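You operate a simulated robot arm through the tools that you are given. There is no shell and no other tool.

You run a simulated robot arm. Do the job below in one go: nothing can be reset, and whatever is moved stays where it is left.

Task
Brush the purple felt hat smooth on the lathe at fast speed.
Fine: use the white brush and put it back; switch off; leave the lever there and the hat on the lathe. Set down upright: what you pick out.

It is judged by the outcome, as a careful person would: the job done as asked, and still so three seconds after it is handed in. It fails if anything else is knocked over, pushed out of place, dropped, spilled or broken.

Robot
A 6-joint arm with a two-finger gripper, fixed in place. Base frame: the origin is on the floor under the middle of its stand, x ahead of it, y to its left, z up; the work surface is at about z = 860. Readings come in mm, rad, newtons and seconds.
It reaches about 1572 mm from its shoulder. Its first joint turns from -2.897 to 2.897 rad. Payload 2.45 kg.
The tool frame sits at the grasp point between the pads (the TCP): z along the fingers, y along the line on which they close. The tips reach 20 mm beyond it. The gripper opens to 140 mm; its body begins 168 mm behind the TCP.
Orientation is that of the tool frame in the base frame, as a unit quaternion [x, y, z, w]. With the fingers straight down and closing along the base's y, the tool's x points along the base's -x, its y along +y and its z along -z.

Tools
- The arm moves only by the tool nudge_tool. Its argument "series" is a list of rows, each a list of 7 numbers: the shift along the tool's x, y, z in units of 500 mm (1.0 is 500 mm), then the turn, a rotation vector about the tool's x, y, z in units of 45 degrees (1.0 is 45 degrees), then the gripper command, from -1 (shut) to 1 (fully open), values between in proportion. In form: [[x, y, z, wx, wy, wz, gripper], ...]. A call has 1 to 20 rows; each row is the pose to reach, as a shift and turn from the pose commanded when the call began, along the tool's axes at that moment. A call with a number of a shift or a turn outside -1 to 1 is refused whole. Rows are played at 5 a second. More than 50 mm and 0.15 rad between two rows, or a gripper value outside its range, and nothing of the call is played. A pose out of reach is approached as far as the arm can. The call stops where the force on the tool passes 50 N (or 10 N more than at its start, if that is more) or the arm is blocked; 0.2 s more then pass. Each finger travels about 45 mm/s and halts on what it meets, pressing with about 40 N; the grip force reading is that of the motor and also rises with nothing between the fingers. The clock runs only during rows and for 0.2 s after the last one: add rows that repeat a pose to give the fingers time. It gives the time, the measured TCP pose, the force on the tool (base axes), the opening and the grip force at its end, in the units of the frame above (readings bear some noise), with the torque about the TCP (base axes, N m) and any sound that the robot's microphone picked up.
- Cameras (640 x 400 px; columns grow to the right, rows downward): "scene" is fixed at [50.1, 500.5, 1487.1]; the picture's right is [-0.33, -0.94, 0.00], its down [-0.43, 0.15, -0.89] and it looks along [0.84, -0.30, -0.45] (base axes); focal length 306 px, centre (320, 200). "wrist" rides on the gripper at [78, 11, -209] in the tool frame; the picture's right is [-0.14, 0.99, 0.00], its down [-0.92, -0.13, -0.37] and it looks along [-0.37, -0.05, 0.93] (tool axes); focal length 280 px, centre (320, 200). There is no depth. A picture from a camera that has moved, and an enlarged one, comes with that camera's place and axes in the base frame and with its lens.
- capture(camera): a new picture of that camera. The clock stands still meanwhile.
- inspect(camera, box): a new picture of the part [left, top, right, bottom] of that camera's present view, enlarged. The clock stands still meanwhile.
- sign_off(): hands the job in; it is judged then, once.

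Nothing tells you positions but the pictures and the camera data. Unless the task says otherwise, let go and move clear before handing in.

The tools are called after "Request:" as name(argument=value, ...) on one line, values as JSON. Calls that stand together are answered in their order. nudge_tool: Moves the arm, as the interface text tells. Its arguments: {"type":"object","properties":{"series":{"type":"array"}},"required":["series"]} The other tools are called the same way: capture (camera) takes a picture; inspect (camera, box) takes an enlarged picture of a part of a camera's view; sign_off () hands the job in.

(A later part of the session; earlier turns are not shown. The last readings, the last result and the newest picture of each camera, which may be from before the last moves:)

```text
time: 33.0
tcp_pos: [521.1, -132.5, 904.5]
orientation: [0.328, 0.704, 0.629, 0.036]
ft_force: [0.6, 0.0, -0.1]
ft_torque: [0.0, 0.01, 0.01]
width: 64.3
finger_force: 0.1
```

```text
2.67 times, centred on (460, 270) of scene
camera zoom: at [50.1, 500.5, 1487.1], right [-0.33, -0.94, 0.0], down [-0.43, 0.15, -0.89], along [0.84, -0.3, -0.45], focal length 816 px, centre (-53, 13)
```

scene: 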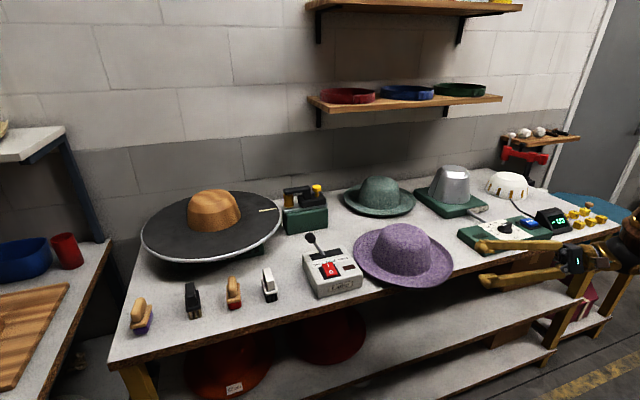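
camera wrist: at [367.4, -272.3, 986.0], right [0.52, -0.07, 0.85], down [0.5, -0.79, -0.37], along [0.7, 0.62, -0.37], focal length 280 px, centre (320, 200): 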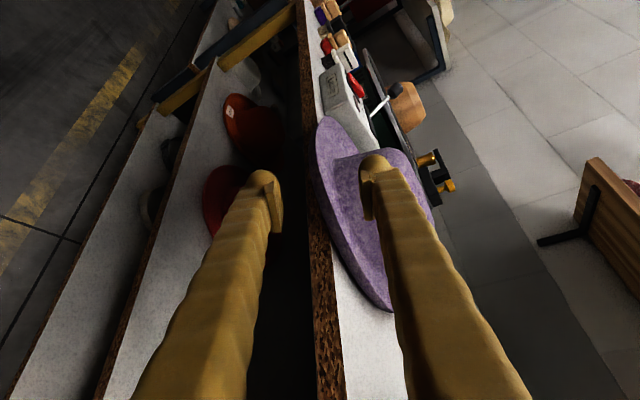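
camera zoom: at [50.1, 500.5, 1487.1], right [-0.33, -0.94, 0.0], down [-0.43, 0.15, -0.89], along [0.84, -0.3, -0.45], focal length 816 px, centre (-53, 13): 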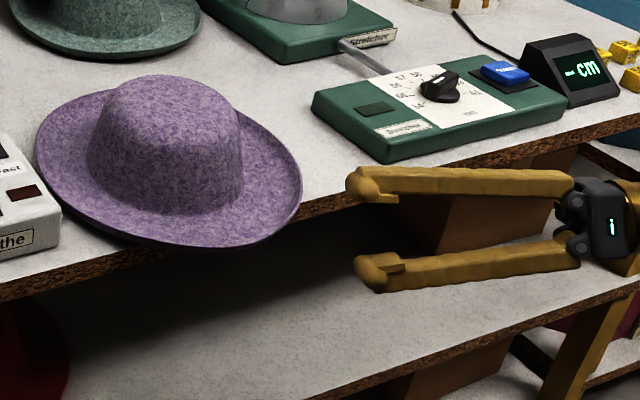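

The overhanging brim lines up with the space between the pads along the tool's axis. I'll slide straight in along the fingers, watching for contact.

Request:
nudge_tool(series=[[0, 0, 0.06, 0, 0, 0, -0.08], [0, 0, 0.12, 0, 0, 0, -0.08], [0, 0, 0.17, 0, 0, 0, -0.08], [0, 0, 0.21, 0, 0, 0, -0.08], [0, 0, 0.24, 0, 0, 0, -0.08], [0, 0, 0.256, 0, 0, 0, -0.08]])

Request:
capture(camera="wrist")

Request:
inspect(camera="wrist", box=[230, 100, 430, 300])

Request:
inspect(camera="scene", box=[340, 200, 520, 320])

```text
time: 34.4
tcp_pos: [580.1, -21.8, 876.7]
orientation: [0.327, 0.705, 0.629, 0.037]
ft_force: [-0.3, 0.4, 0.5]
ft_torque: [0.01, 0.04, 0.0]
width: 64.8
finger_force: 0.0
```

```text
taken
camera wrist: at [426.7, -161.7, 957.8], right [0.52, -0.07, 0.85], down [0.5, -0.79, -0.37], along [0.7, 0.62, -0.37], focal length 280 px, centre (320, 200)
```

wrist: 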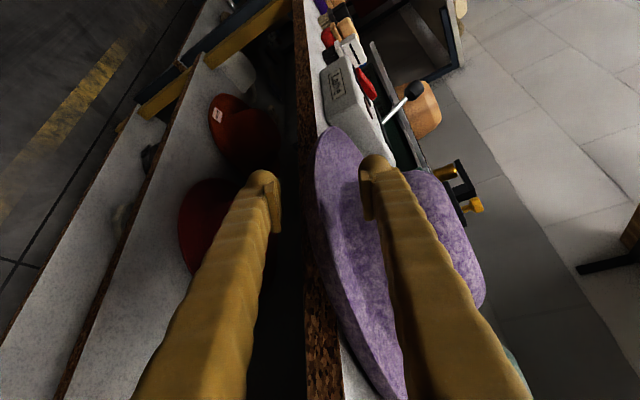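

```text
2.00 times, centred on (330, 200) of wrist
camera zoom: at [426.7, -161.7, 957.8], right [0.52, -0.07, 0.85], down [0.5, -0.79, -0.37], along [0.7, 0.62, -0.37], focal length 561 px, centre (300, 200)
```

zoom: 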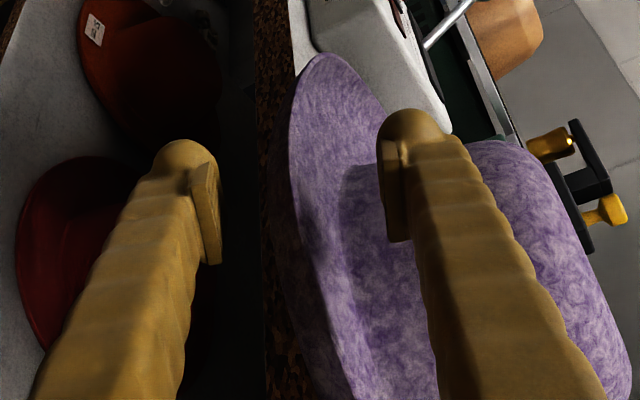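

```text
3.33 times, centred on (430, 260) of scene
camera zoom: at [50.1, 500.5, 1487.1], right [-0.33, -0.94, 0.0], down [-0.43, 0.15, -0.89], along [0.84, -0.3, -0.45], focal length 1019 px, centre (-47, 0)
```

zoom: 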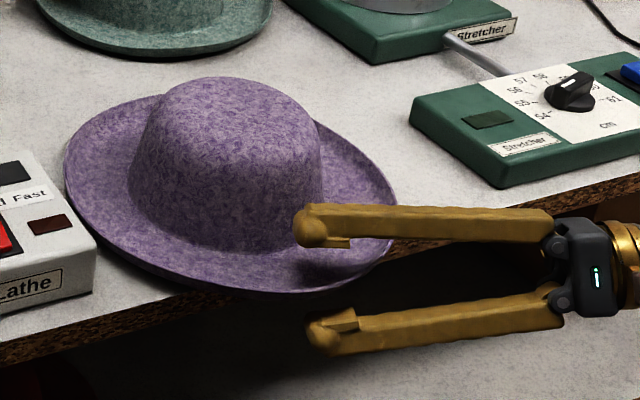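

The brim lies between the open pads, slightly below the tool's centre plane, as wanted. I'll move 7 mm further in and close gradually.

Request:
nudge_tool(series=[[-0.012, 0, 0.007, 0, 0, 0, -0.08], [-0.012, 0, 0.007, 0, 0, 0, -0.34], [-0.012, 0, 0.007, 0, 0, 0, -0.55], [-0.012, 0, 0.007, 0, 0, 0, -0.7], [-0.012, 0, 0.007, 0, 0, 0, -0.8], [-0.012, 0, 0.007, 0, 0, 0, -0.86]])

Request:
capture(camera="wrist")

Request:
inspect(camera="scene", box=[340, 200, 520, 320])

```text
time: 35.8
tcp_pos: [584.9, -22.3, 872.9]
orientation: [0.328, 0.705, 0.628, 0.036]
ft_force: [0.8, 0.6, -0.5]
ft_torque: [-0.07, -0.09, 0.14]
width: 25.8
finger_force: 39.9
```

```text
taken
camera wrist: at [432.3, -162.0, 954.8], right [0.52, -0.07, 0.85], down [0.5, -0.78, -0.37], along [0.7, 0.62, -0.37], focal length 280 px, centre (320, 200)
```

wrist: 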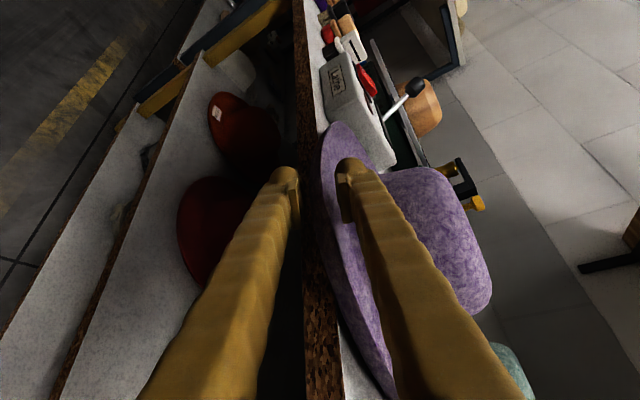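

```text
3.33 times, centred on (430, 260) of scene
camera zoom: at [50.1, 500.5, 1487.1], right [-0.33, -0.94, 0.0], down [-0.43, 0.15, -0.89], along [0.84, -0.3, -0.45], focal length 1019 px, centre (-47, 0)
```

zoom: 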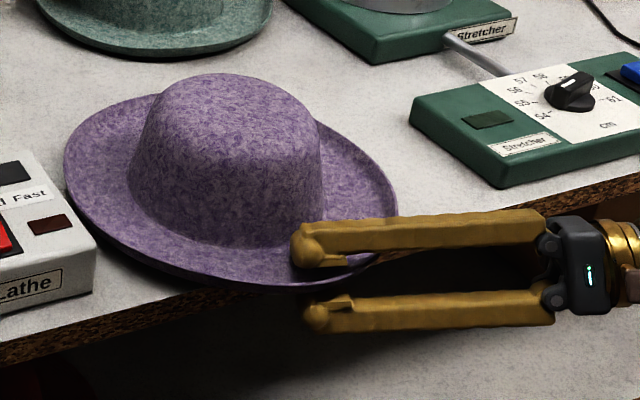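

The fingers stopped at 25.8 mm with a 40 N grip, so they hold the brim. I'll look closely before lifting.

Request:
inspect(camera="wrist", box=[260, 120, 420, 260])

Request:
inspect(camera="scene", box=[400, 240, 460, 300])

```text
2.86 times, centred on (340, 190) of wrist
camera zoom: at [432.3, -162.0, 954.8], right [0.52, -0.07, 0.85], down [0.5, -0.78, -0.37], along [0.7, 0.62, -0.37], focal length 801 px, centre (263, 229)
```

zoom: 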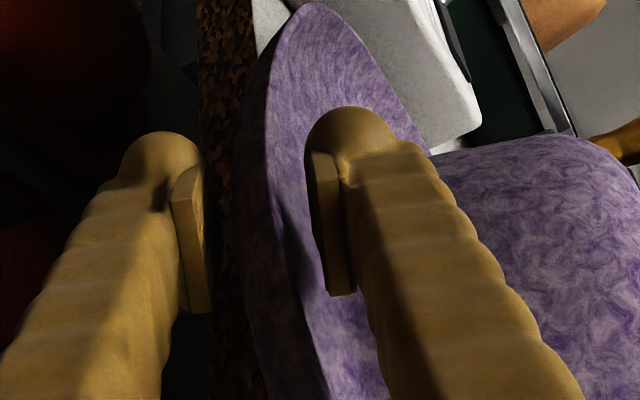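

```text
6.67 times, centred on (430, 270) of scene
camera zoom: at [50.1, 500.5, 1487.1], right [-0.33, -0.94, 0.0], down [-0.43, 0.15, -0.89], along [0.84, -0.3, -0.45], focal length 2039 px, centre (-413, -267)
```

zoom: 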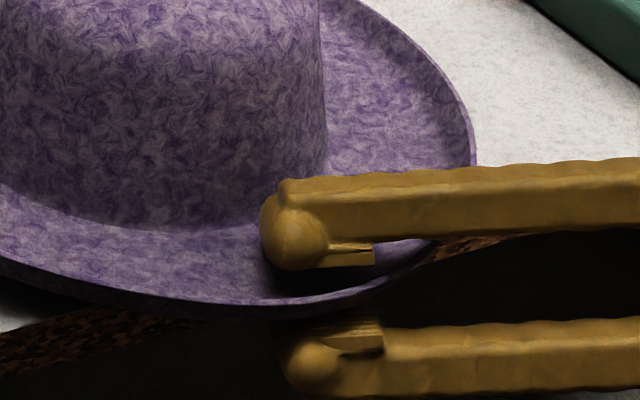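

The visual brim is thin but the pads are firmly stopped on it. I'll do a small test lift and check how the hat hangs.

Request:
nudge_tool(series=[[0, 0, 0, 0, 0, 0, -1], [0.007, 0.018, -0.004, 0, 0, 0, -1], [0.014, 0.036, -0.008, 0, 0, 0, -1], [0.022, 0.054, -0.013, 0, 0, 0, -1]])

Request:
capture(camera="wrist")

Request:
inspect(camera="scene", box=[340, 190, 520, 310])

```text
time: 36.8
tcp_pos: [585.7, -21.8, 903.5]
orientation: [0.328, 0.705, 0.628, 0.037]
ft_force: [1.1, 0.3, -0.3]
ft_torque: [-0.02, 0.09, 0.06]
width: 26.1
finger_force: 40.2
```

```text
taken
camera wrist: at [431.7, -162.1, 984.2], right [0.52, -0.07, 0.85], down [0.5, -0.78, -0.37], along [0.7, 0.62, -0.37], focal length 280 px, centre (320, 200)
```

wrist: 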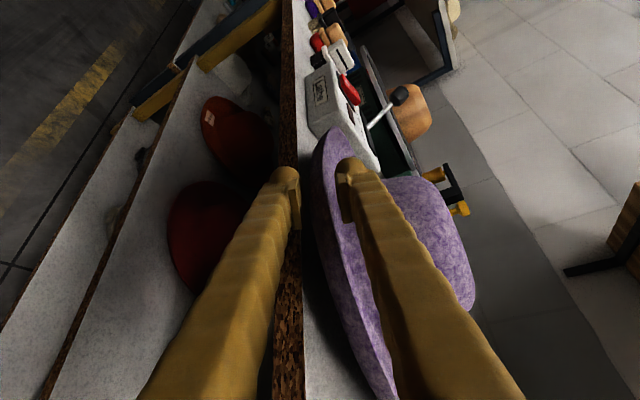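

```text
3.33 times, centred on (430, 250) of scene
camera zoom: at [50.1, 500.5, 1487.1], right [-0.33, -0.94, 0.0], down [-0.43, 0.15, -0.89], along [0.84, -0.3, -0.45], focal length 1019 px, centre (-47, 33)
```

zoom: 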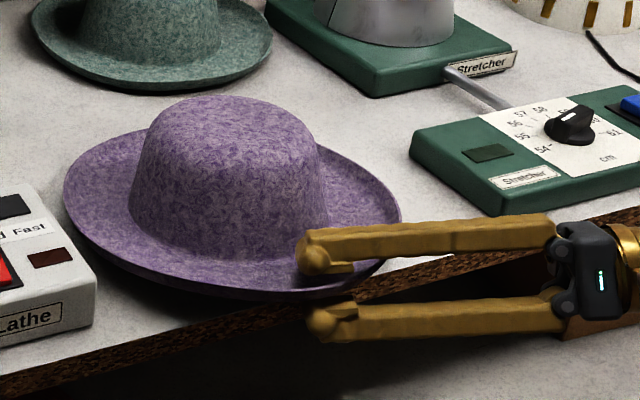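

The hat lifts cleanly and stays with the gripper. I'll raise it well above everything on the bench and then check its tilt.

Request:
nudge_tool(series=[[0.016, 0.04, -0.009, 0, 0, 0, -1], [0.034, 0.085, -0.02, 0, 0, 0, -1], [0.054, 0.135, -0.031, 0, 0, 0, -1], [0.074, 0.185, -0.043, 0, 0, 0, -1], [0.094, 0.235, -0.054, 0, 0, 0, -1], [0.114, 0.285, -0.066, 0, 0, 0, -1], [0.134, 0.335, -0.078, 0, 0, 0, -1], [0.15, 0.375, -0.087, 0, 0, 0, -1], [0.159, 0.4, -0.093, 0, 0, 0, -1]])

Request:
capture(camera="wrist")

Request:
capture(camera="scene")

```text
time: 38.8
tcp_pos: [584.2, -22.5, 1122.1]
orientation: [0.328, 0.705, 0.628, 0.037]
ft_force: [1.0, 1.1, -1.9]
ft_torque: [-0.01, 0.2, -0.01]
width: 26.3
finger_force: 39.7
```

```text
taken
camera wrist: at [432.1, -162.4, 1203.5], right [0.52, -0.07, 0.85], down [0.5, -0.78, -0.37], along [0.7, 0.62, -0.37], focal length 280 px, centre (320, 200)
```

wrist: 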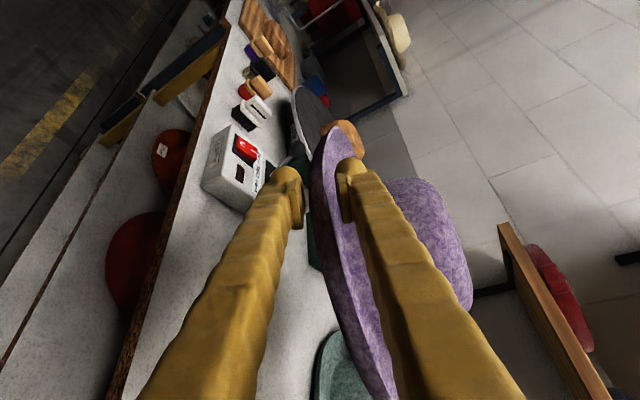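

```text
taken
```

scene: 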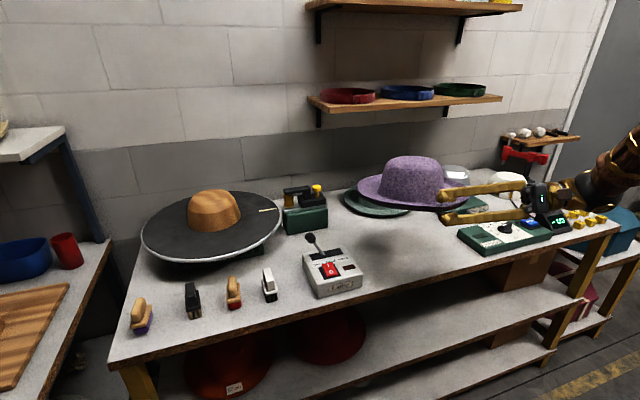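

Request:
inspect(camera="scene", box=[340, 140, 500, 240])

Request:
inspect(camera="wrist", box=[280, 100, 500, 400])

```text
4.00 times, centred on (420, 190) of scene
camera zoom: at [50.1, 500.5, 1487.1], right [-0.33, -0.94, 0.0], down [-0.43, 0.15, -0.89], along [0.84, -0.3, -0.45], focal length 1223 px, centre (-80, 240)
```

zoom: 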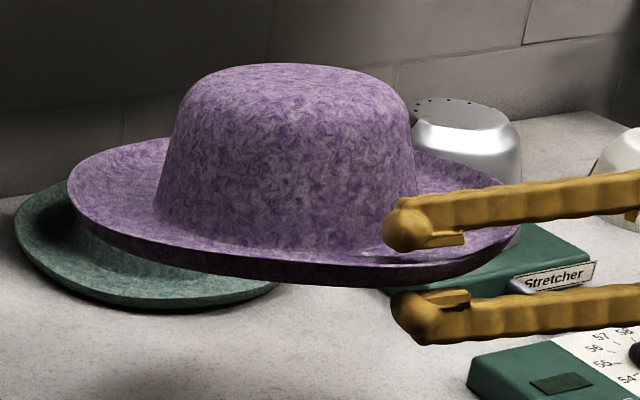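

```text
1.33 times, centred on (390, 250) of wrist
camera zoom: at [432.1, -162.4, 1203.5], right [0.52, -0.07, 0.85], down [0.5, -0.78, -0.37], along [0.7, 0.62, -0.37], focal length 374 px, centre (227, 133)
```

zoom: 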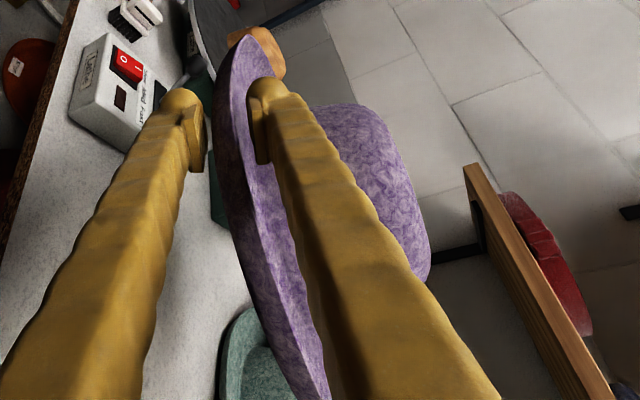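

The hat hangs level, held at the brim. I'll carry it over toward the lathe, turning about 25° on the way so the arm stays clear of the control box.

Request:
nudge_tool(series=[[0.004, 0.007, 0.034, -0.005, -0.0126, 0.003, -1], [0.011, 0.02, 0.102, -0.015, -0.0378, 0.009, -1], [0.019, 0.033, 0.169, -0.025, -0.0631, 0.0146, -1], [0.026, 0.046, 0.237, -0.035, -0.0883, 0.0205, -1], [0.033, 0.059, 0.305, -0.045, -0.1135, 0.0263, -1], [0.041, 0.072, 0.372, -0.055, -0.1388, 0.0322, -1], [0.048, 0.085, 0.44, -0.065, -0.164, 0.038, -1], [0.056, 0.098, 0.508, -0.0755, -0.1892, 0.0439, -1], [0.063, 0.111, 0.575, -0.0855, -0.2144, 0.0497, -1], [0.07, 0.124, 0.643, -0.0956, -0.2397, 0.0556, -1], [0.074, 0.131, 0.677, -0.1006, -0.2523, 0.0585, -1]])

Request:
capture(camera="scene")

```text
time: 41.2
tcp_pos: [741.3, 287.8, 1126.6]
orientation: [0.403, 0.665, 0.62, 0.105]
ft_force: [0.7, 0.0, -1.4]
ft_torque: [0.02, 0.21, -0.05]
width: 26.1
finger_force: 39.9
```

```text
taken
```

scene: 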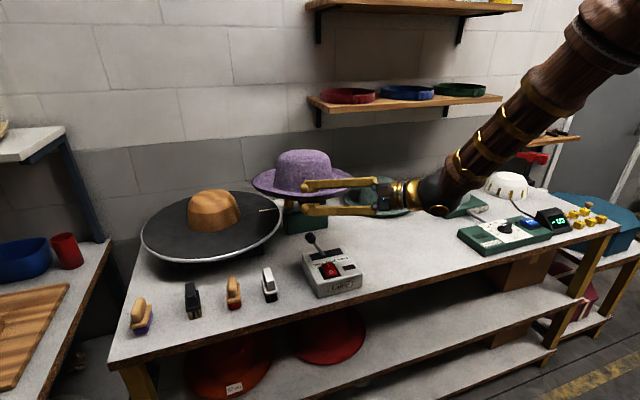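

Halfway there and steady. Continuing to above the lathe.

Request:
nudge_tool(series=[[0.01, 0.003, 0.033, -0.005, -0.0126, 0.003, -1], [0.031, 0.01, 0.098, -0.015, -0.0379, 0.0087, -1], [0.052, 0.016, 0.164, -0.025, -0.0632, 0.0145, -1], [0.073, 0.022, 0.229, -0.035, -0.0884, 0.0203, -1], [0.094, 0.029, 0.295, -0.045, -0.1137, 0.0261, -1], [0.115, 0.035, 0.36, -0.055, -0.139, 0.0319, -1], [0.136, 0.042, 0.426, -0.065, -0.1643, 0.0377, -1], [0.157, 0.048, 0.491, -0.075, -0.1895, 0.0435, -1], [0.178, 0.055, 0.557, -0.085, -0.2148, 0.0493, -1], [0.199, 0.061, 0.622, -0.095, -0.2401, 0.0551, -1], [0.209, 0.064, 0.655, -0.1, -0.2527, 0.058, -1]])

Request:
capture(camera="scene")

Request:
capture(camera="wrist")

```text
time: 43.6
tcp_pos: [909.8, 579.2, 1129.5]
orientation: [0.462, 0.629, 0.606, 0.154]
ft_force: [0.1, 0.2, -0.8]
ft_torque: [0.08, 0.21, -0.01]
width: 26.1
finger_force: 40.0
out of reach, approached as far as the arm can: row 9, 10, 11
```

```text
taken
```

scene: 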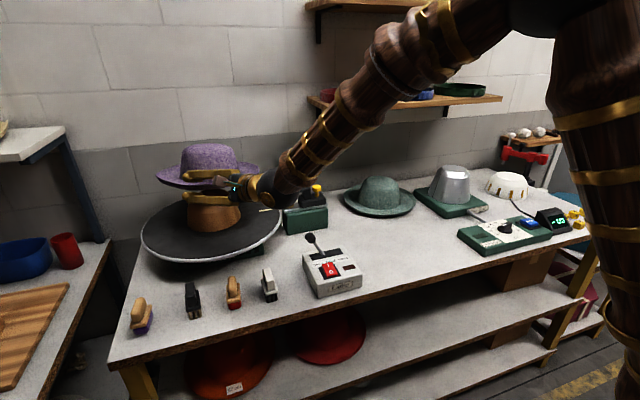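

```text
taken
camera wrist: at [714.7, 508.2, 1214.5], right [0.46, -0.27, 0.84], down [0.15, -0.91, -0.37], along [0.87, 0.3, -0.38], focal length 280 px, centre (320, 200)
```

wrist: 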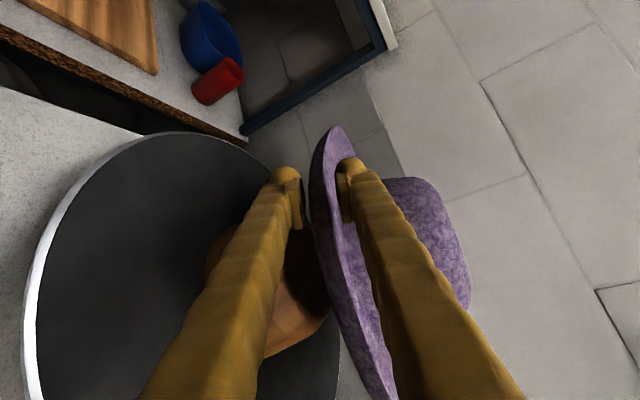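

The hat is above the lathe, but this yaw is at the edge of the arm's reach. I'll turn back about 10° and re-centre, still high.

Request:
nudge_tool(series=[[0.003, -0.005, -0.016, 0.027, 0.066, -0.016, -1], [0.005, -0.01, -0.032, 0.053, 0.131, -0.032, -1], [0.008, -0.015, -0.048, 0.08, 0.197, -0.0475, -1], [0.008, -0.015, -0.048, 0.08, 0.197, -0.0475, -1]])

Request:
inspect(camera="scene", box=[120, 120, 340, 280])

Request:
capture(camera="wrist")

```text
time: 44.6
tcp_pos: [884.3, 570.4, 1131.8]
orientation: [0.418, 0.656, 0.616, 0.12]
ft_force: [0.5, -0.2, -1.8]
ft_torque: [0.04, 0.17, -0.02]
width: 26.0
finger_force: 40.0
```

```text
2.50 times, centred on (230, 200) of scene
camera zoom: at [50.1, 500.5, 1487.1], right [-0.33, -0.94, 0.0], down [-0.43, 0.15, -0.89], along [0.84, -0.3, -0.45], focal length 764 px, centre (545, 200)
```

zoom: 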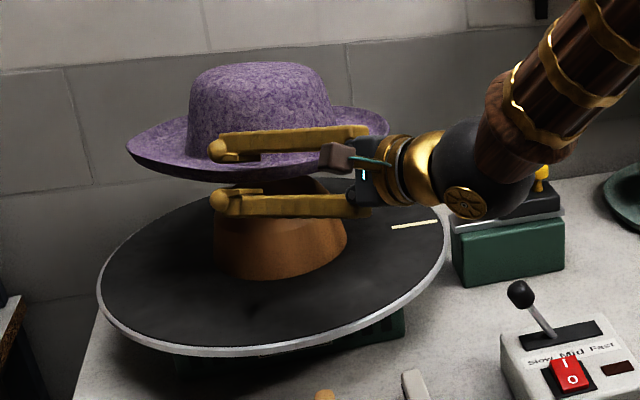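

```text
taken
camera wrist: at [699.6, 474.8, 1211.6], right [0.48, -0.2, 0.85], down [0.27, -0.89, -0.37], along [0.83, 0.41, -0.37], focal length 280 px, centre (320, 200)
```

wrist: 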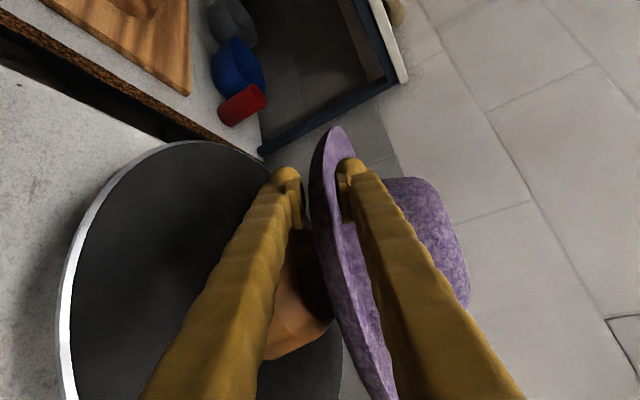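

Comparing disc and brim outlines, the hat is about 4-5 mm short of the lathe's centre in x and y. I'll correct that and lower the hat in stages, watching the force.

Request:
nudge_tool(series=[[0, 0.004, 0.012, 0, 0, 0, -1], [-0.01, -0.024, 0.018, 0, 0, 0, -1], [-0.021, -0.052, 0.024, 0, 0, 0, -1], [-0.032, -0.08, 0.03, 0, 0, 0, -1], [-0.042, -0.107, 0.037, 0, 0, 0, -1], [-0.042, -0.107, 0.037, 0, 0, 0, -1]])

Request:
inspect(camera="scene", box=[120, 120, 340, 280])

Request:
capture(camera="wrist")

```text
time: 46.0
tcp_pos: [889.1, 573.2, 1071.0]
orientation: [0.418, 0.657, 0.617, 0.119]
ft_force: [-0.2, -0.4, -0.1]
ft_torque: [0.04, 0.17, 0.03]
width: 25.9
finger_force: 40.3
```

```text
2.50 times, centred on (230, 200) of scene
camera zoom: at [50.1, 500.5, 1487.1], right [-0.33, -0.94, 0.0], down [-0.43, 0.15, -0.89], along [0.84, -0.3, -0.45], focal length 764 px, centre (545, 200)
```

zoom: 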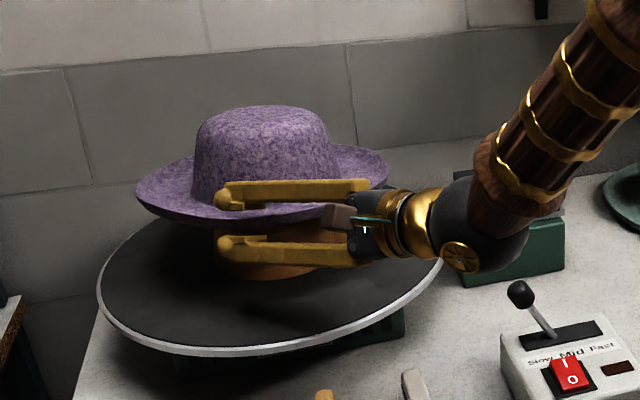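

```text
taken
camera wrist: at [703.9, 479.6, 1151.4], right [0.48, -0.21, 0.85], down [0.27, -0.89, -0.37], along [0.83, 0.41, -0.37], focal length 280 px, centre (320, 200)
```

wrist: 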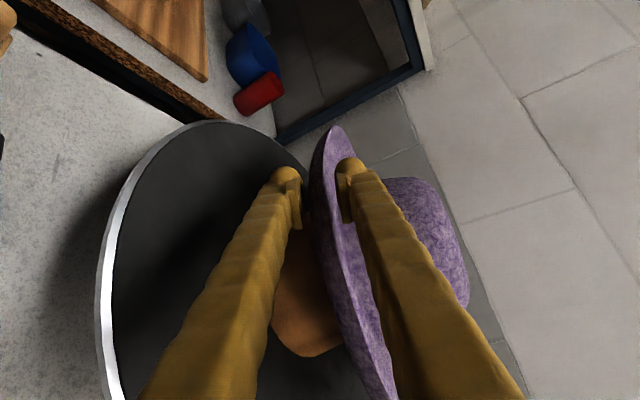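

Laterally it's within 2 mm now. I'll continue lowering slowly over the block.

Request:
nudge_tool(series=[[-0.006, -0.015, 0.0034, 0, 0, 0, -1], [-0.012, -0.03, 0.0069, 0, 0, 0, -1], [-0.018, -0.045, 0.0103, 0, 0, 0, -1], [-0.0235, -0.06, 0.0138, 0, 0, 0, -1], [-0.0294, -0.0745, 0.0172, 0, 0, 0, -1], [-0.0294, -0.0745, 0.0172, 0, 0, 0, -1]])

Request:
inspect(camera="scene", box=[120, 140, 280, 260])

Request:
capture(camera="wrist")

```text
time: 47.4
tcp_pos: [888.4, 575.2, 1030.0]
orientation: [0.418, 0.656, 0.617, 0.119]
ft_force: [0.6, -0.4, -1.6]
ft_torque: [0.05, 0.15, 0.07]
width: 25.8
finger_force: 40.0
```

```text
3.33 times, centred on (200, 200) of scene
camera zoom: at [50.1, 500.5, 1487.1], right [-0.33, -0.94, 0.0], down [-0.43, 0.15, -0.89], along [0.84, -0.3, -0.45], focal length 1019 px, centre (720, 200)
```

zoom: 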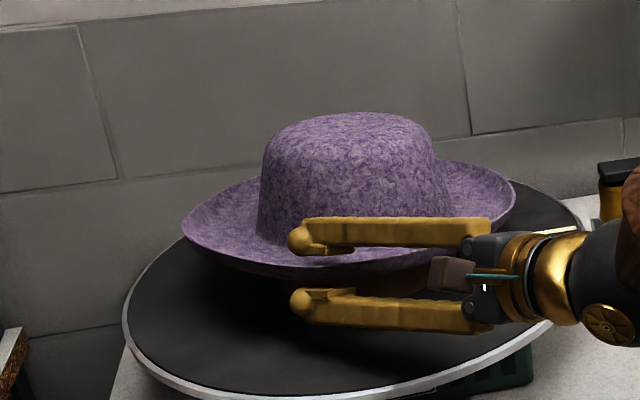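

```text
taken
camera wrist: at [704.2, 480.2, 1110.7], right [0.48, -0.21, 0.85], down [0.27, -0.89, -0.37], along [0.83, 0.41, -0.37], focal length 280 px, centre (320, 200)
```

wrist: 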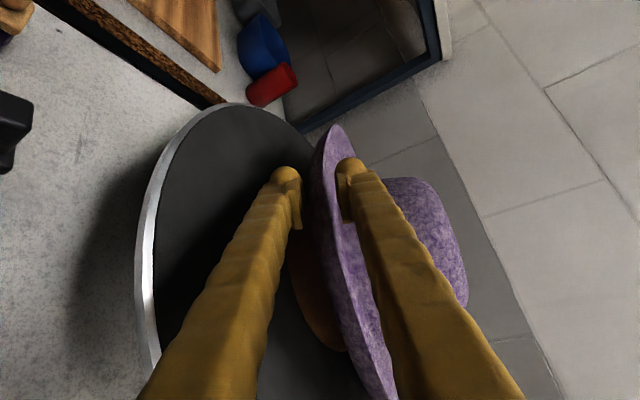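

Still no contact; the block is inside the crown. I'll lower another 16 mm and check the gap between the lower finger and the disc.

Request:
nudge_tool(series=[[-0.0029, -0.0073, 0.0017, 0, 0, 0, -1], [-0.0057, -0.0145, 0.0034, 0, 0, 0, -1], [-0.0086, -0.0218, 0.005, 0, 0, 0, -1], [-0.0115, -0.0291, 0.0067, 0, 0, 0, -1], [-0.0115, -0.0291, 0.0067, 0, 0, 0, -1]])

Request:
inspect(camera="scene", box=[160, 180, 280, 270])

Request:
inspect(camera="wrist", box=[120, 100, 420, 400])

```text
time: 48.6
tcp_pos: [889.0, 575.2, 1013.4]
orientation: [0.417, 0.657, 0.617, 0.119]
ft_force: [-2.3, -1.3, 1.3]
ft_torque: [-0.11, -0.06, -0.23]
width: 25.9
finger_force: 40.0
```

```text
4.44 times, centred on (220, 225) of scene
camera zoom: at [50.1, 500.5, 1487.1], right [-0.33, -0.94, 0.0], down [-0.43, 0.15, -0.89], along [0.84, -0.3, -0.45], focal length 1359 px, centre (764, 89)
```

zoom: 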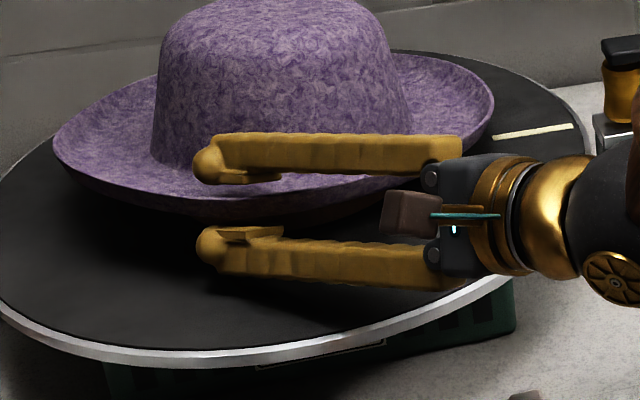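

```text
1.33 times, centred on (270, 250) of wrist
camera zoom: at [704.1, 479.8, 1094.8], right [0.48, -0.21, 0.85], down [0.27, -0.89, -0.37], along [0.83, 0.41, -0.37], focal length 374 px, centre (387, 133)
```

zoom: 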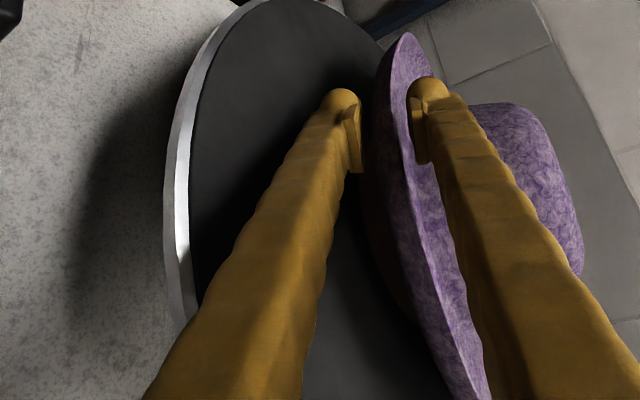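

A slight contact force now pushes the hat toward -x/-y, so it's touching the block on one side. I'll shift a couple of millimetres that way and check that the force drops.

Request:
nudge_tool(series=[[0.0008, -0.0013, -0.0044, 0, 0, 0, -1], [0.0008, -0.0013, -0.0044, 0, 0, 0, -1]])

```text
time: 49.2
tcp_pos: [887.9, 573.2, 1013.3]
orientation: [0.417, 0.657, 0.617, 0.119]
ft_force: [0.8, 0.3, -1.0]
ft_torque: [-0.01, 0.02, -0.03]
width: 25.6
finger_force: 40.0
```

Request:
nudge_tool(series=[[-0.0014, -0.0036, 0.0008, 0, 0, 0, -1], [-0.0029, -0.0073, 0.0017, 0, 0, 0, -1], [-0.0029, -0.0073, 0.0017, 0, 0, 0, -1]])

```text
time: 50.0
tcp_pos: [885.8, 572.5, 1010.5]
orientation: [0.418, 0.656, 0.616, 0.12]
ft_force: [-0.3, -0.5, -0.7]
ft_torque: [-0.07, 0.02, -0.13]
width: 25.6
finger_force: 40.0
```

Request:
nudge_tool(series=[[-0.0014, -0.0036, 0.0008, 0, 0, 0, -1], [-0.0029, -0.0073, 0.0017, 0, 0, 0, -1], [-0.0029, -0.0073, 0.0017, 0, 0, 0, -1]])

Request:
inspect(camera="scene", box=[160, 190, 260, 270])

Request:
inspect(camera="wrist", box=[220, 130, 400, 300])

```text
time: 50.8
tcp_pos: [885.3, 574.0, 1005.1]
orientation: [0.418, 0.656, 0.617, 0.12]
ft_force: [-1.6, -0.4, -1.0]
ft_torque: [-0.05, 0.02, -0.12]
width: 25.5
finger_force: 40.5
```

```text
5.00 times, centred on (210, 230) of scene
camera zoom: at [50.1, 500.5, 1487.1], right [-0.33, -0.94, 0.0], down [-0.43, 0.15, -0.89], along [0.84, -0.3, -0.45], focal length 1529 px, centre (870, 50)
```

zoom: 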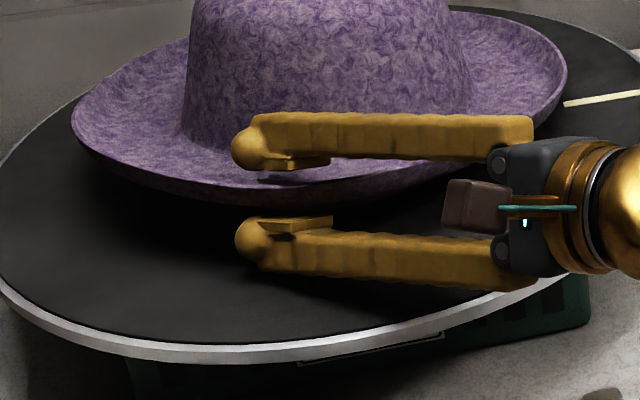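

```text
2.35 times, centred on (310, 215) of wrist
camera zoom: at [702.4, 478.8, 1086.9], right [0.48, -0.21, 0.85], down [0.27, -0.89, -0.37], along [0.83, 0.41, -0.37], focal length 660 px, centre (344, 165)
```

zoom: 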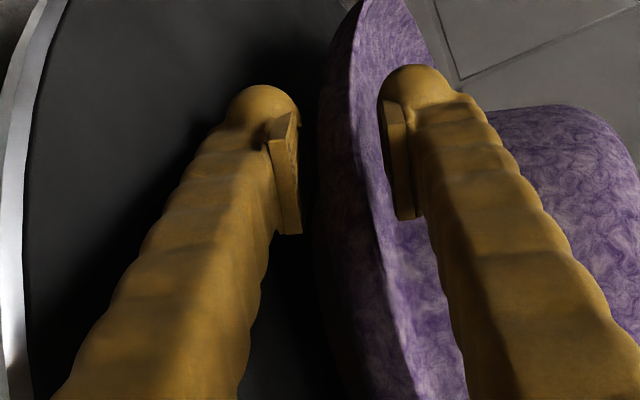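

Request:
nudge_tool(series=[[-0.0011, -0.0027, 0.0006, 0, 0, 0, -1], [-0.0022, -0.0055, 0.0013, 0, 0, 0, -1], [-0.0022, -0.0055, 0.0013, 0, 0, 0, -1]])

```text
time: 51.6
tcp_pos: [887.7, 573.4, 1002.9]
orientation: [0.417, 0.656, 0.618, 0.119]
ft_force: [1.0, 0.0, 0.9]
ft_torque: [-0.02, -0.16, 0.15]
width: 25.7
finger_force: 40.0
```

Request:
nudge_tool(series=[[-0.0011, -0.0027, 0.0006, 0, 0, 0, -1], [-0.0022, -0.0055, 0.0013, 0, 0, 0, -1], [-0.0032, -0.0082, 0.0019, 0, 0, 0, -1], [-0.0032, -0.0082, 0.0019, 0, 0, 0, -1]])

Request:
inspect(camera="wrist", box=[220, 130, 400, 300])

```text
time: 52.6
tcp_pos: [886.9, 574.1, 1002.2]
orientation: [0.417, 0.655, 0.618, 0.12]
ft_force: [-12.0, 3.9, 47.8]
ft_torque: [0.22, 0.54, -0.21]
width: 25.4
finger_force: 40.4
```

```text
2.35 times, centred on (310, 215) of wrist
camera zoom: at [702.1, 478.7, 1081.8], right [0.48, -0.21, 0.85], down [0.28, -0.89, -0.37], along [0.83, 0.41, -0.37], focal length 660 px, centre (344, 165)
```

zoom: 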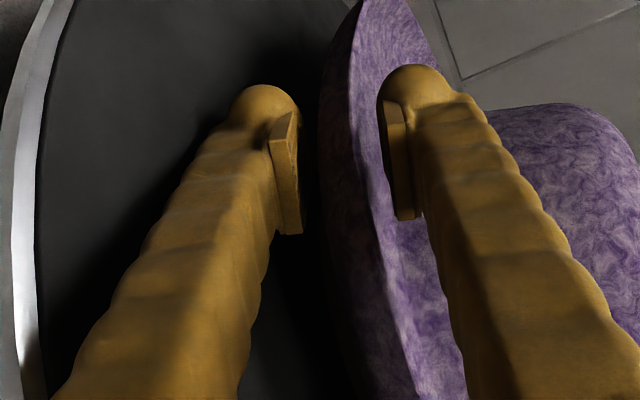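

The lower finger has just touched the disc, so the hat is about 27 mm above its seat, fully around the block. I'll raise a touch, then open slowly while lifting so the lower finger stays put, letting the hat settle onto it.

Request:
nudge_tool(series=[[0.0032, 0.0082, -0.0019, 0, 0, 0, -1], [0.0032, 0.0082, -0.0019, 0, 0, 0, -1]])

```text
time: 53.2
tcp_pos: [886.1, 571.9, 1002.2]
orientation: [0.418, 0.656, 0.617, 0.12]
ft_force: [2.9, -0.5, 24.6]
ft_torque: [0.03, -0.24, 0.18]
width: 25.8
finger_force: 39.7
```

Request:
nudge_tool(series=[[0.0018, 0.0045, -0.001, 0, 0, 0, -1], [0.0018, 0.0045, -0.001, 0, 0, 0, -1]])

```text
time: 53.8
tcp_pos: [885.8, 573.4, 1001.1]
orientation: [0.419, 0.656, 0.616, 0.12]
ft_force: [0.7, -0.3, -0.6]
ft_torque: [0.04, 0.17, 0.03]
width: 25.8
finger_force: 40.5
```

Contact is relieved; the finger is a millimetre or two off the disc. Now opening with compensation.

Request:
nudge_tool(series=[[0, 0, 0, 0, 0, 0, -0.7], [0, 0, 0, 0, 0, 0, -0.636], [0, 0.0025, 0, 0, 0, 0, -0.6], [0, 0.0055, 0, 0, 0, 0, -0.557], [0, 0.0085, 0, 0, 0, 0, -0.514], [0, 0.0115, 0, 0, 0, 0, -0.471], [0, 0.0145, 0, 0, 0, 0, -0.43], [0, 0.0175, 0, 0, 0, 0, -0.386], [0, 0.0205, 0, 0, 0, 0, -0.343], [0, 0.0235, 0, 0, 0, 0, -0.3], [0, 0.0235, 0, 0, 0, 0, -0.3]])

Request:
inspect(camera="scene", box=[120, 150, 300, 280])

Request:
capture(camera="wrist")

```text
time: 56.2
tcp_pos: [890.8, 571.9, 1016.8]
orientation: [0.417, 0.656, 0.617, 0.12]
ft_force: [-0.6, 0.6, -0.5]
ft_torque: [-0.01, -0.01, -0.03]
width: 49.6
finger_force: 0.0
```

```text
3.08 times, centred on (210, 215) of scene
camera zoom: at [50.1, 500.5, 1487.1], right [-0.33, -0.94, 0.0], down [-0.43, 0.15, -0.89], along [0.84, -0.3, -0.45], focal length 941 px, centre (658, 154)
```

zoom: 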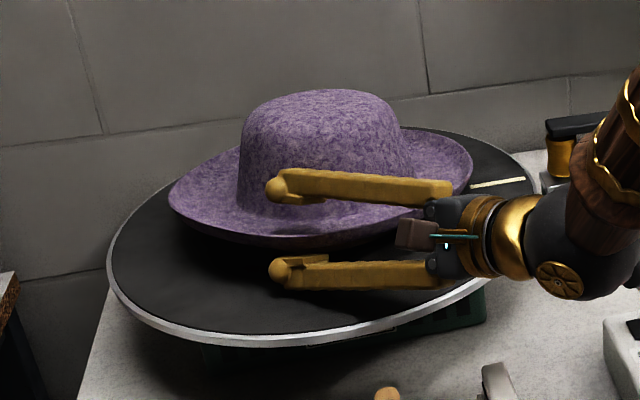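

```text
taken
camera wrist: at [706.8, 477.0, 1097.6], right [0.48, -0.21, 0.85], down [0.27, -0.89, -0.37], along [0.83, 0.41, -0.37], focal length 280 px, centre (320, 200)
```

wrist: 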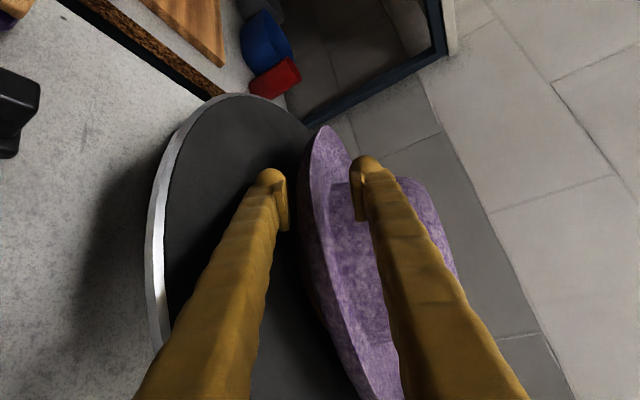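

The hat has settled over the block without leaning on the gripper. I'll draw the fingers straight out, level with the disc.

Request:
nudge_tool(series=[[-0.002, -0.0055, -0.027, 0, 0, 0, -0.3], [-0.0043, -0.011, -0.054, 0, 0, 0, -0.3], [-0.0065, -0.0165, -0.081, 0, 0, 0, -0.3], [-0.0087, -0.022, -0.108, 0, 0, 0, -0.3], [-0.0108, -0.0275, -0.135, 0, 0, 0, -0.3], [-0.013, -0.033, -0.162, 0, 0, 0, -0.3], [-0.013, -0.033, -0.2, 0, 0, 0, -0.3], [-0.013, -0.033, -0.25, 0, 0, 0, -0.3]])

Request:
inspect(camera="scene", box=[120, 150, 300, 280])

Request:
capture(camera="wrist")

```text
time: 58.0
tcp_pos: [804.8, 479.8, 1024.8]
orientation: [0.418, 0.656, 0.617, 0.12]
ft_force: [0.3, -0.5, -0.1]
ft_torque: [-0.01, 0.01, -0.02]
width: 49.1
finger_force: 0.0
```

```text
3.08 times, centred on (210, 215) of scene
camera zoom: at [50.1, 500.5, 1487.1], right [-0.33, -0.94, 0.0], down [-0.43, 0.15, -0.89], along [0.84, -0.3, -0.45], focal length 941 px, centre (658, 154)
```

zoom: 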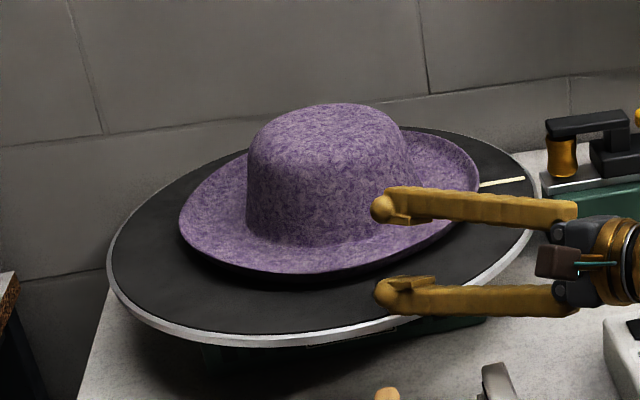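

```text
taken
camera wrist: at [620.4, 386.1, 1106.5], right [0.48, -0.21, 0.85], down [0.27, -0.89, -0.37], along [0.83, 0.41, -0.37], focal length 280 px, centre (320, 200)
```

wrist: 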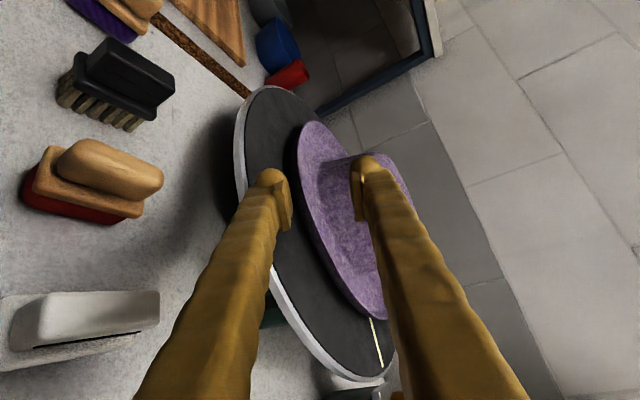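

The hat sits level on the lathe. Now I'll rise clear and turn the gripper back to vertical to look at it from above.

Request:
nudge_tool(series=[[0.012, 0.0385, -0.027, 0.05, 0.01, -0.034, -0.3], [0.024, 0.077, -0.054, 0.15, 0.03, -0.102, -0.3], [0.036, 0.1155, -0.08, 0.27, 0.053, -0.183, -0.3], [0.048, 0.154, -0.107, 0.4, 0.078, -0.271, -0.3], [0.06, 0.1925, -0.134, 0.52, 0.101, -0.353, -0.3], [0.071, 0.231, -0.16, 0.64, 0.125, -0.434, -0.3], [0.083, 0.27, -0.187, 0.77, 0.15, -0.522, -0.3], [0.095, 0.308, -0.214, 0.889, 0.173, -0.603, -0.3]])

Request:
nudge_tool(series=[[0, 0, 0, 0.13, 0.025, -0.086, -0.5], [0, 0, 0, 0.26, 0.05, -0.172, -0.7], [0, 0, 0, 0.39, 0.075, -0.258, -1], [0, 0, 0, 0.52, 0.1, -0.345, -1], [0, 0, 0, 0.65, 0.125, -0.431, -1], [0, 0, 0, 0.78, 0.15, -0.517, -1], [0, 0, 0, 0.889, 0.173, -0.603, -1]])

Request:
capture(camera="wrist")

Request:
capture(camera="scene")

```text
time: 59.8
tcp_pos: [763.6, 421.4, 1205.2]
orientation: [0.23, 0.91, 0.338, 0.066]
ft_force: [0.3, -0.6, -0.8]
ft_torque: [-0.03, 0.0, 0.01]
width: 48.9
finger_force: 0.2
```

```text
time: 61.4
tcp_pos: [764.7, 420.9, 1204.5]
orientation: [0.001, 1.0, 0.0, 0.0]
ft_force: [-0.7, 0.8, 0.6]
ft_torque: [0.0, -0.04, -0.02]
width: 0.0
finger_force: 29.5
```

```text
taken
camera wrist: at [686.6, 431.4, 1412.7], right [0.14, 0.99, 0.0], down [0.92, -0.13, 0.37], along [0.37, -0.05, -0.93], focal length 280 px, centre (320, 200)
```

wrist: 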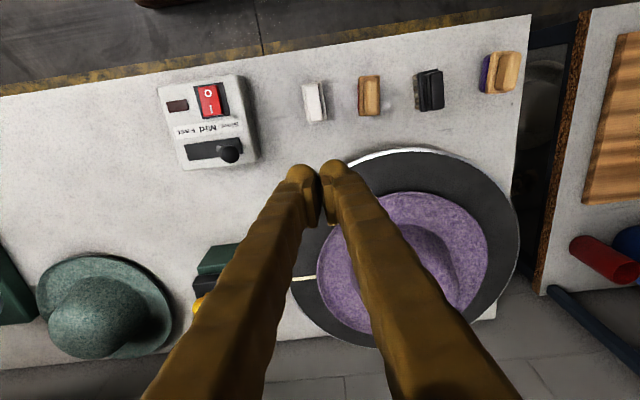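

```text
taken
```

scene: 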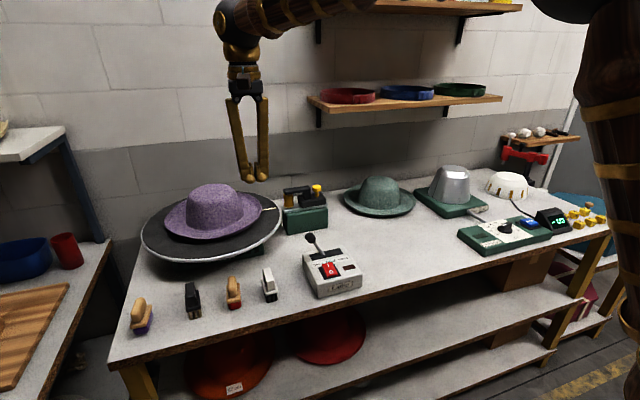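

The hat looks seated on the lathe. I'll view it from directly above with the fingers open to check centring.

Request:
nudge_tool(series=[[-0.026, 0.032, -0.058, 0, 0, 0, -0.5], [-0.051, 0.063, -0.115, 0, 0, 0, 0], [-0.077, 0.095, -0.173, 0, 0, 0, 0.5], [-0.102, 0.126, -0.23, 0, 0, 0, 1], [-0.128, 0.158, -0.288, 0, 0, 0, 1], [-0.128, 0.158, -0.288, 0, 0, 0, 1], [-0.128, 0.158, -0.288, 0, 0, 0, 1]])

Request:
inspect(camera="wrist", box=[230, 90, 450, 300])

Request:
inspect(camera="scene", box=[130, 170, 290, 270])

```text
time: 63.0
tcp_pos: [828.5, 499.7, 1346.2]
orientation: [-0.001, 1.0, 0.001, 0.0]
ft_force: [0.8, 0.0, 0.1]
ft_torque: [0.0, 0.01, 0.0]
width: 137.9
finger_force: 0.0
```

```text
1.90 times, centred on (340, 195) of wrist
camera zoom: at [750.0, 510.0, 1555.6], right [0.14, 0.99, 0.0], down [0.92, -0.13, 0.37], along [0.37, -0.05, -0.93], focal length 534 px, centre (282, 210)
```

zoom: 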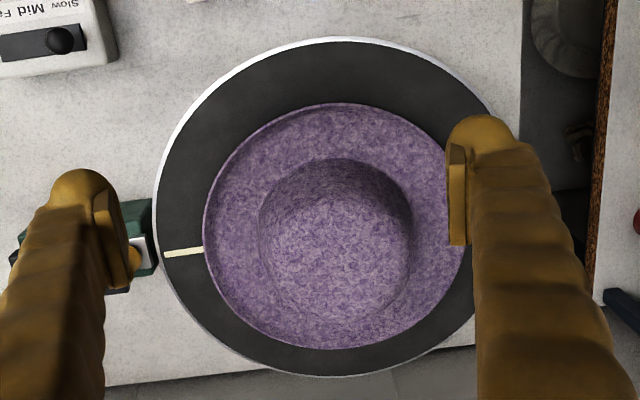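

```text
4.00 times, centred on (210, 220) of scene
camera zoom: at [50.1, 500.5, 1487.1], right [-0.33, -0.94, 0.0], down [-0.43, 0.15, -0.89], along [0.84, -0.3, -0.45], focal length 1223 px, centre (760, 120)
```

zoom: 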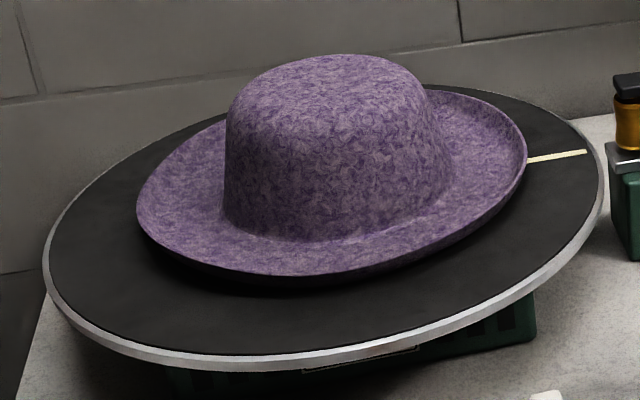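

The hat is centred on the lathe within a few millimetres. Next is the lever: I'll close the gripper and come down on the +y side of the knob.

Request:
nudge_tool(series=[[0.022, -0.052, 0.065, 0, 0, 0, 0.6], [0.044, -0.103, 0.131, 0, 0, 0, 0.2], [0.066, -0.155, 0.196, 0, 0, 0, -0.2], [0.087, -0.206, 0.261, 0, 0, 0, -0.6], [0.109, -0.258, 0.327, 0, 0, 0, -1], [0.131, -0.309, 0.392, 0, 0, 0, -1], [0.131, -0.309, 0.392, 0, 0, 0, -1], [0.131, -0.309, 0.392, 0, 0, 0, -1]])

Request:
capture(camera="wrist")

Request:
inspect(camera="scene", box=[230, 160, 390, 310])

```text
time: 64.8
tcp_pos: [763.4, 346.0, 1152.0]
orientation: [0.0, 1.0, 0.001, 0.001]
ft_force: [-0.3, 0.2, -0.5]
ft_torque: [0.01, -0.04, 0.04]
width: 0.1
finger_force: 13.8
```

```text
taken
camera wrist: at [684.9, 356.7, 1361.2], right [0.14, 0.99, 0.0], down [0.92, -0.13, 0.37], along [0.37, -0.05, -0.93], focal length 280 px, centre (320, 200)
```

wrist: 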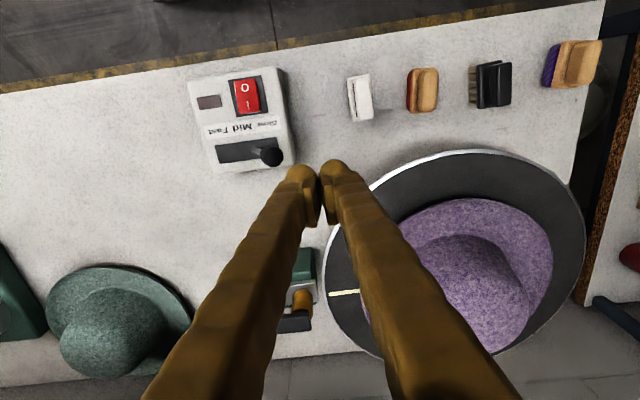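

```text
2.67 times, centred on (310, 235) of scene
camera zoom: at [50.1, 500.5, 1487.1], right [-0.33, -0.94, 0.0], down [-0.43, 0.15, -0.89], along [0.84, -0.3, -0.45], focal length 816 px, centre (347, 107)
```

zoom: 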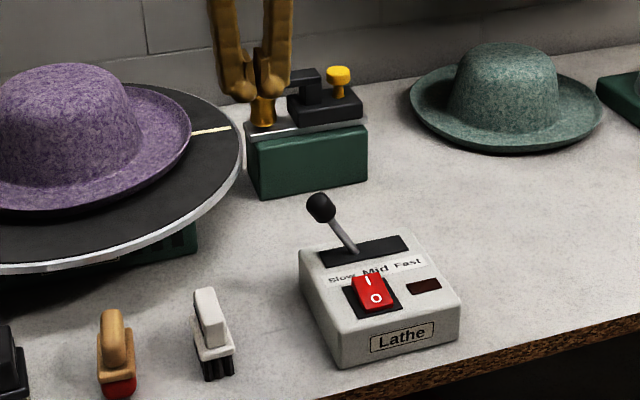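

The knob is at about (761, 278, 989). I'll lower beside it, then push toward Fast (−y).

Request:
nudge_tool(series=[[0, 0, 0.08, 0, 0, 0, -1], [0, 0, 0.16, 0, 0, 0, -1], [0, 0, 0.24, 0, 0, 0, -1], [0, 0, 0.3, 0, 0, 0, -1], [0, 0, 0.328, 0, 0, 0, -1]])

Request:
capture(camera="wrist")

Request:
inspect(camera="scene", box=[230, 160, 390, 310])

```text
time: 66.0
tcp_pos: [762.0, 344.1, 984.5]
orientation: [0.001, 1.0, 0.002, 0.0]
ft_force: [0.0, 0.2, 0.5]
ft_torque: [-0.02, -0.02, 0.01]
width: 0.0
finger_force: 29.9
```

```text
taken
camera wrist: at [684.5, 355.5, 1194.6], right [0.14, 0.99, 0.0], down [0.92, -0.13, 0.37], along [0.37, -0.05, -0.93], focal length 280 px, centre (320, 200)
```

wrist: 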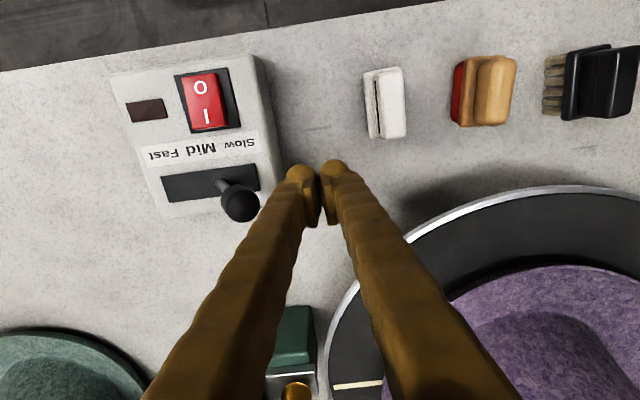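

```text
2.67 times, centred on (310, 235) of scene
camera zoom: at [50.1, 500.5, 1487.1], right [-0.33, -0.94, 0.0], down [-0.43, 0.15, -0.89], along [0.84, -0.3, -0.45], focal length 816 px, centre (347, 107)
```

zoom: 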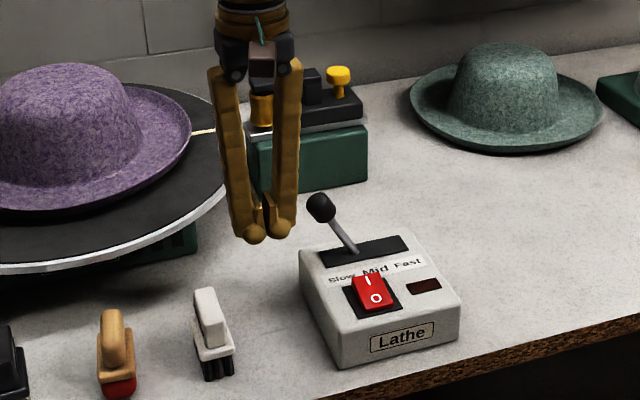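

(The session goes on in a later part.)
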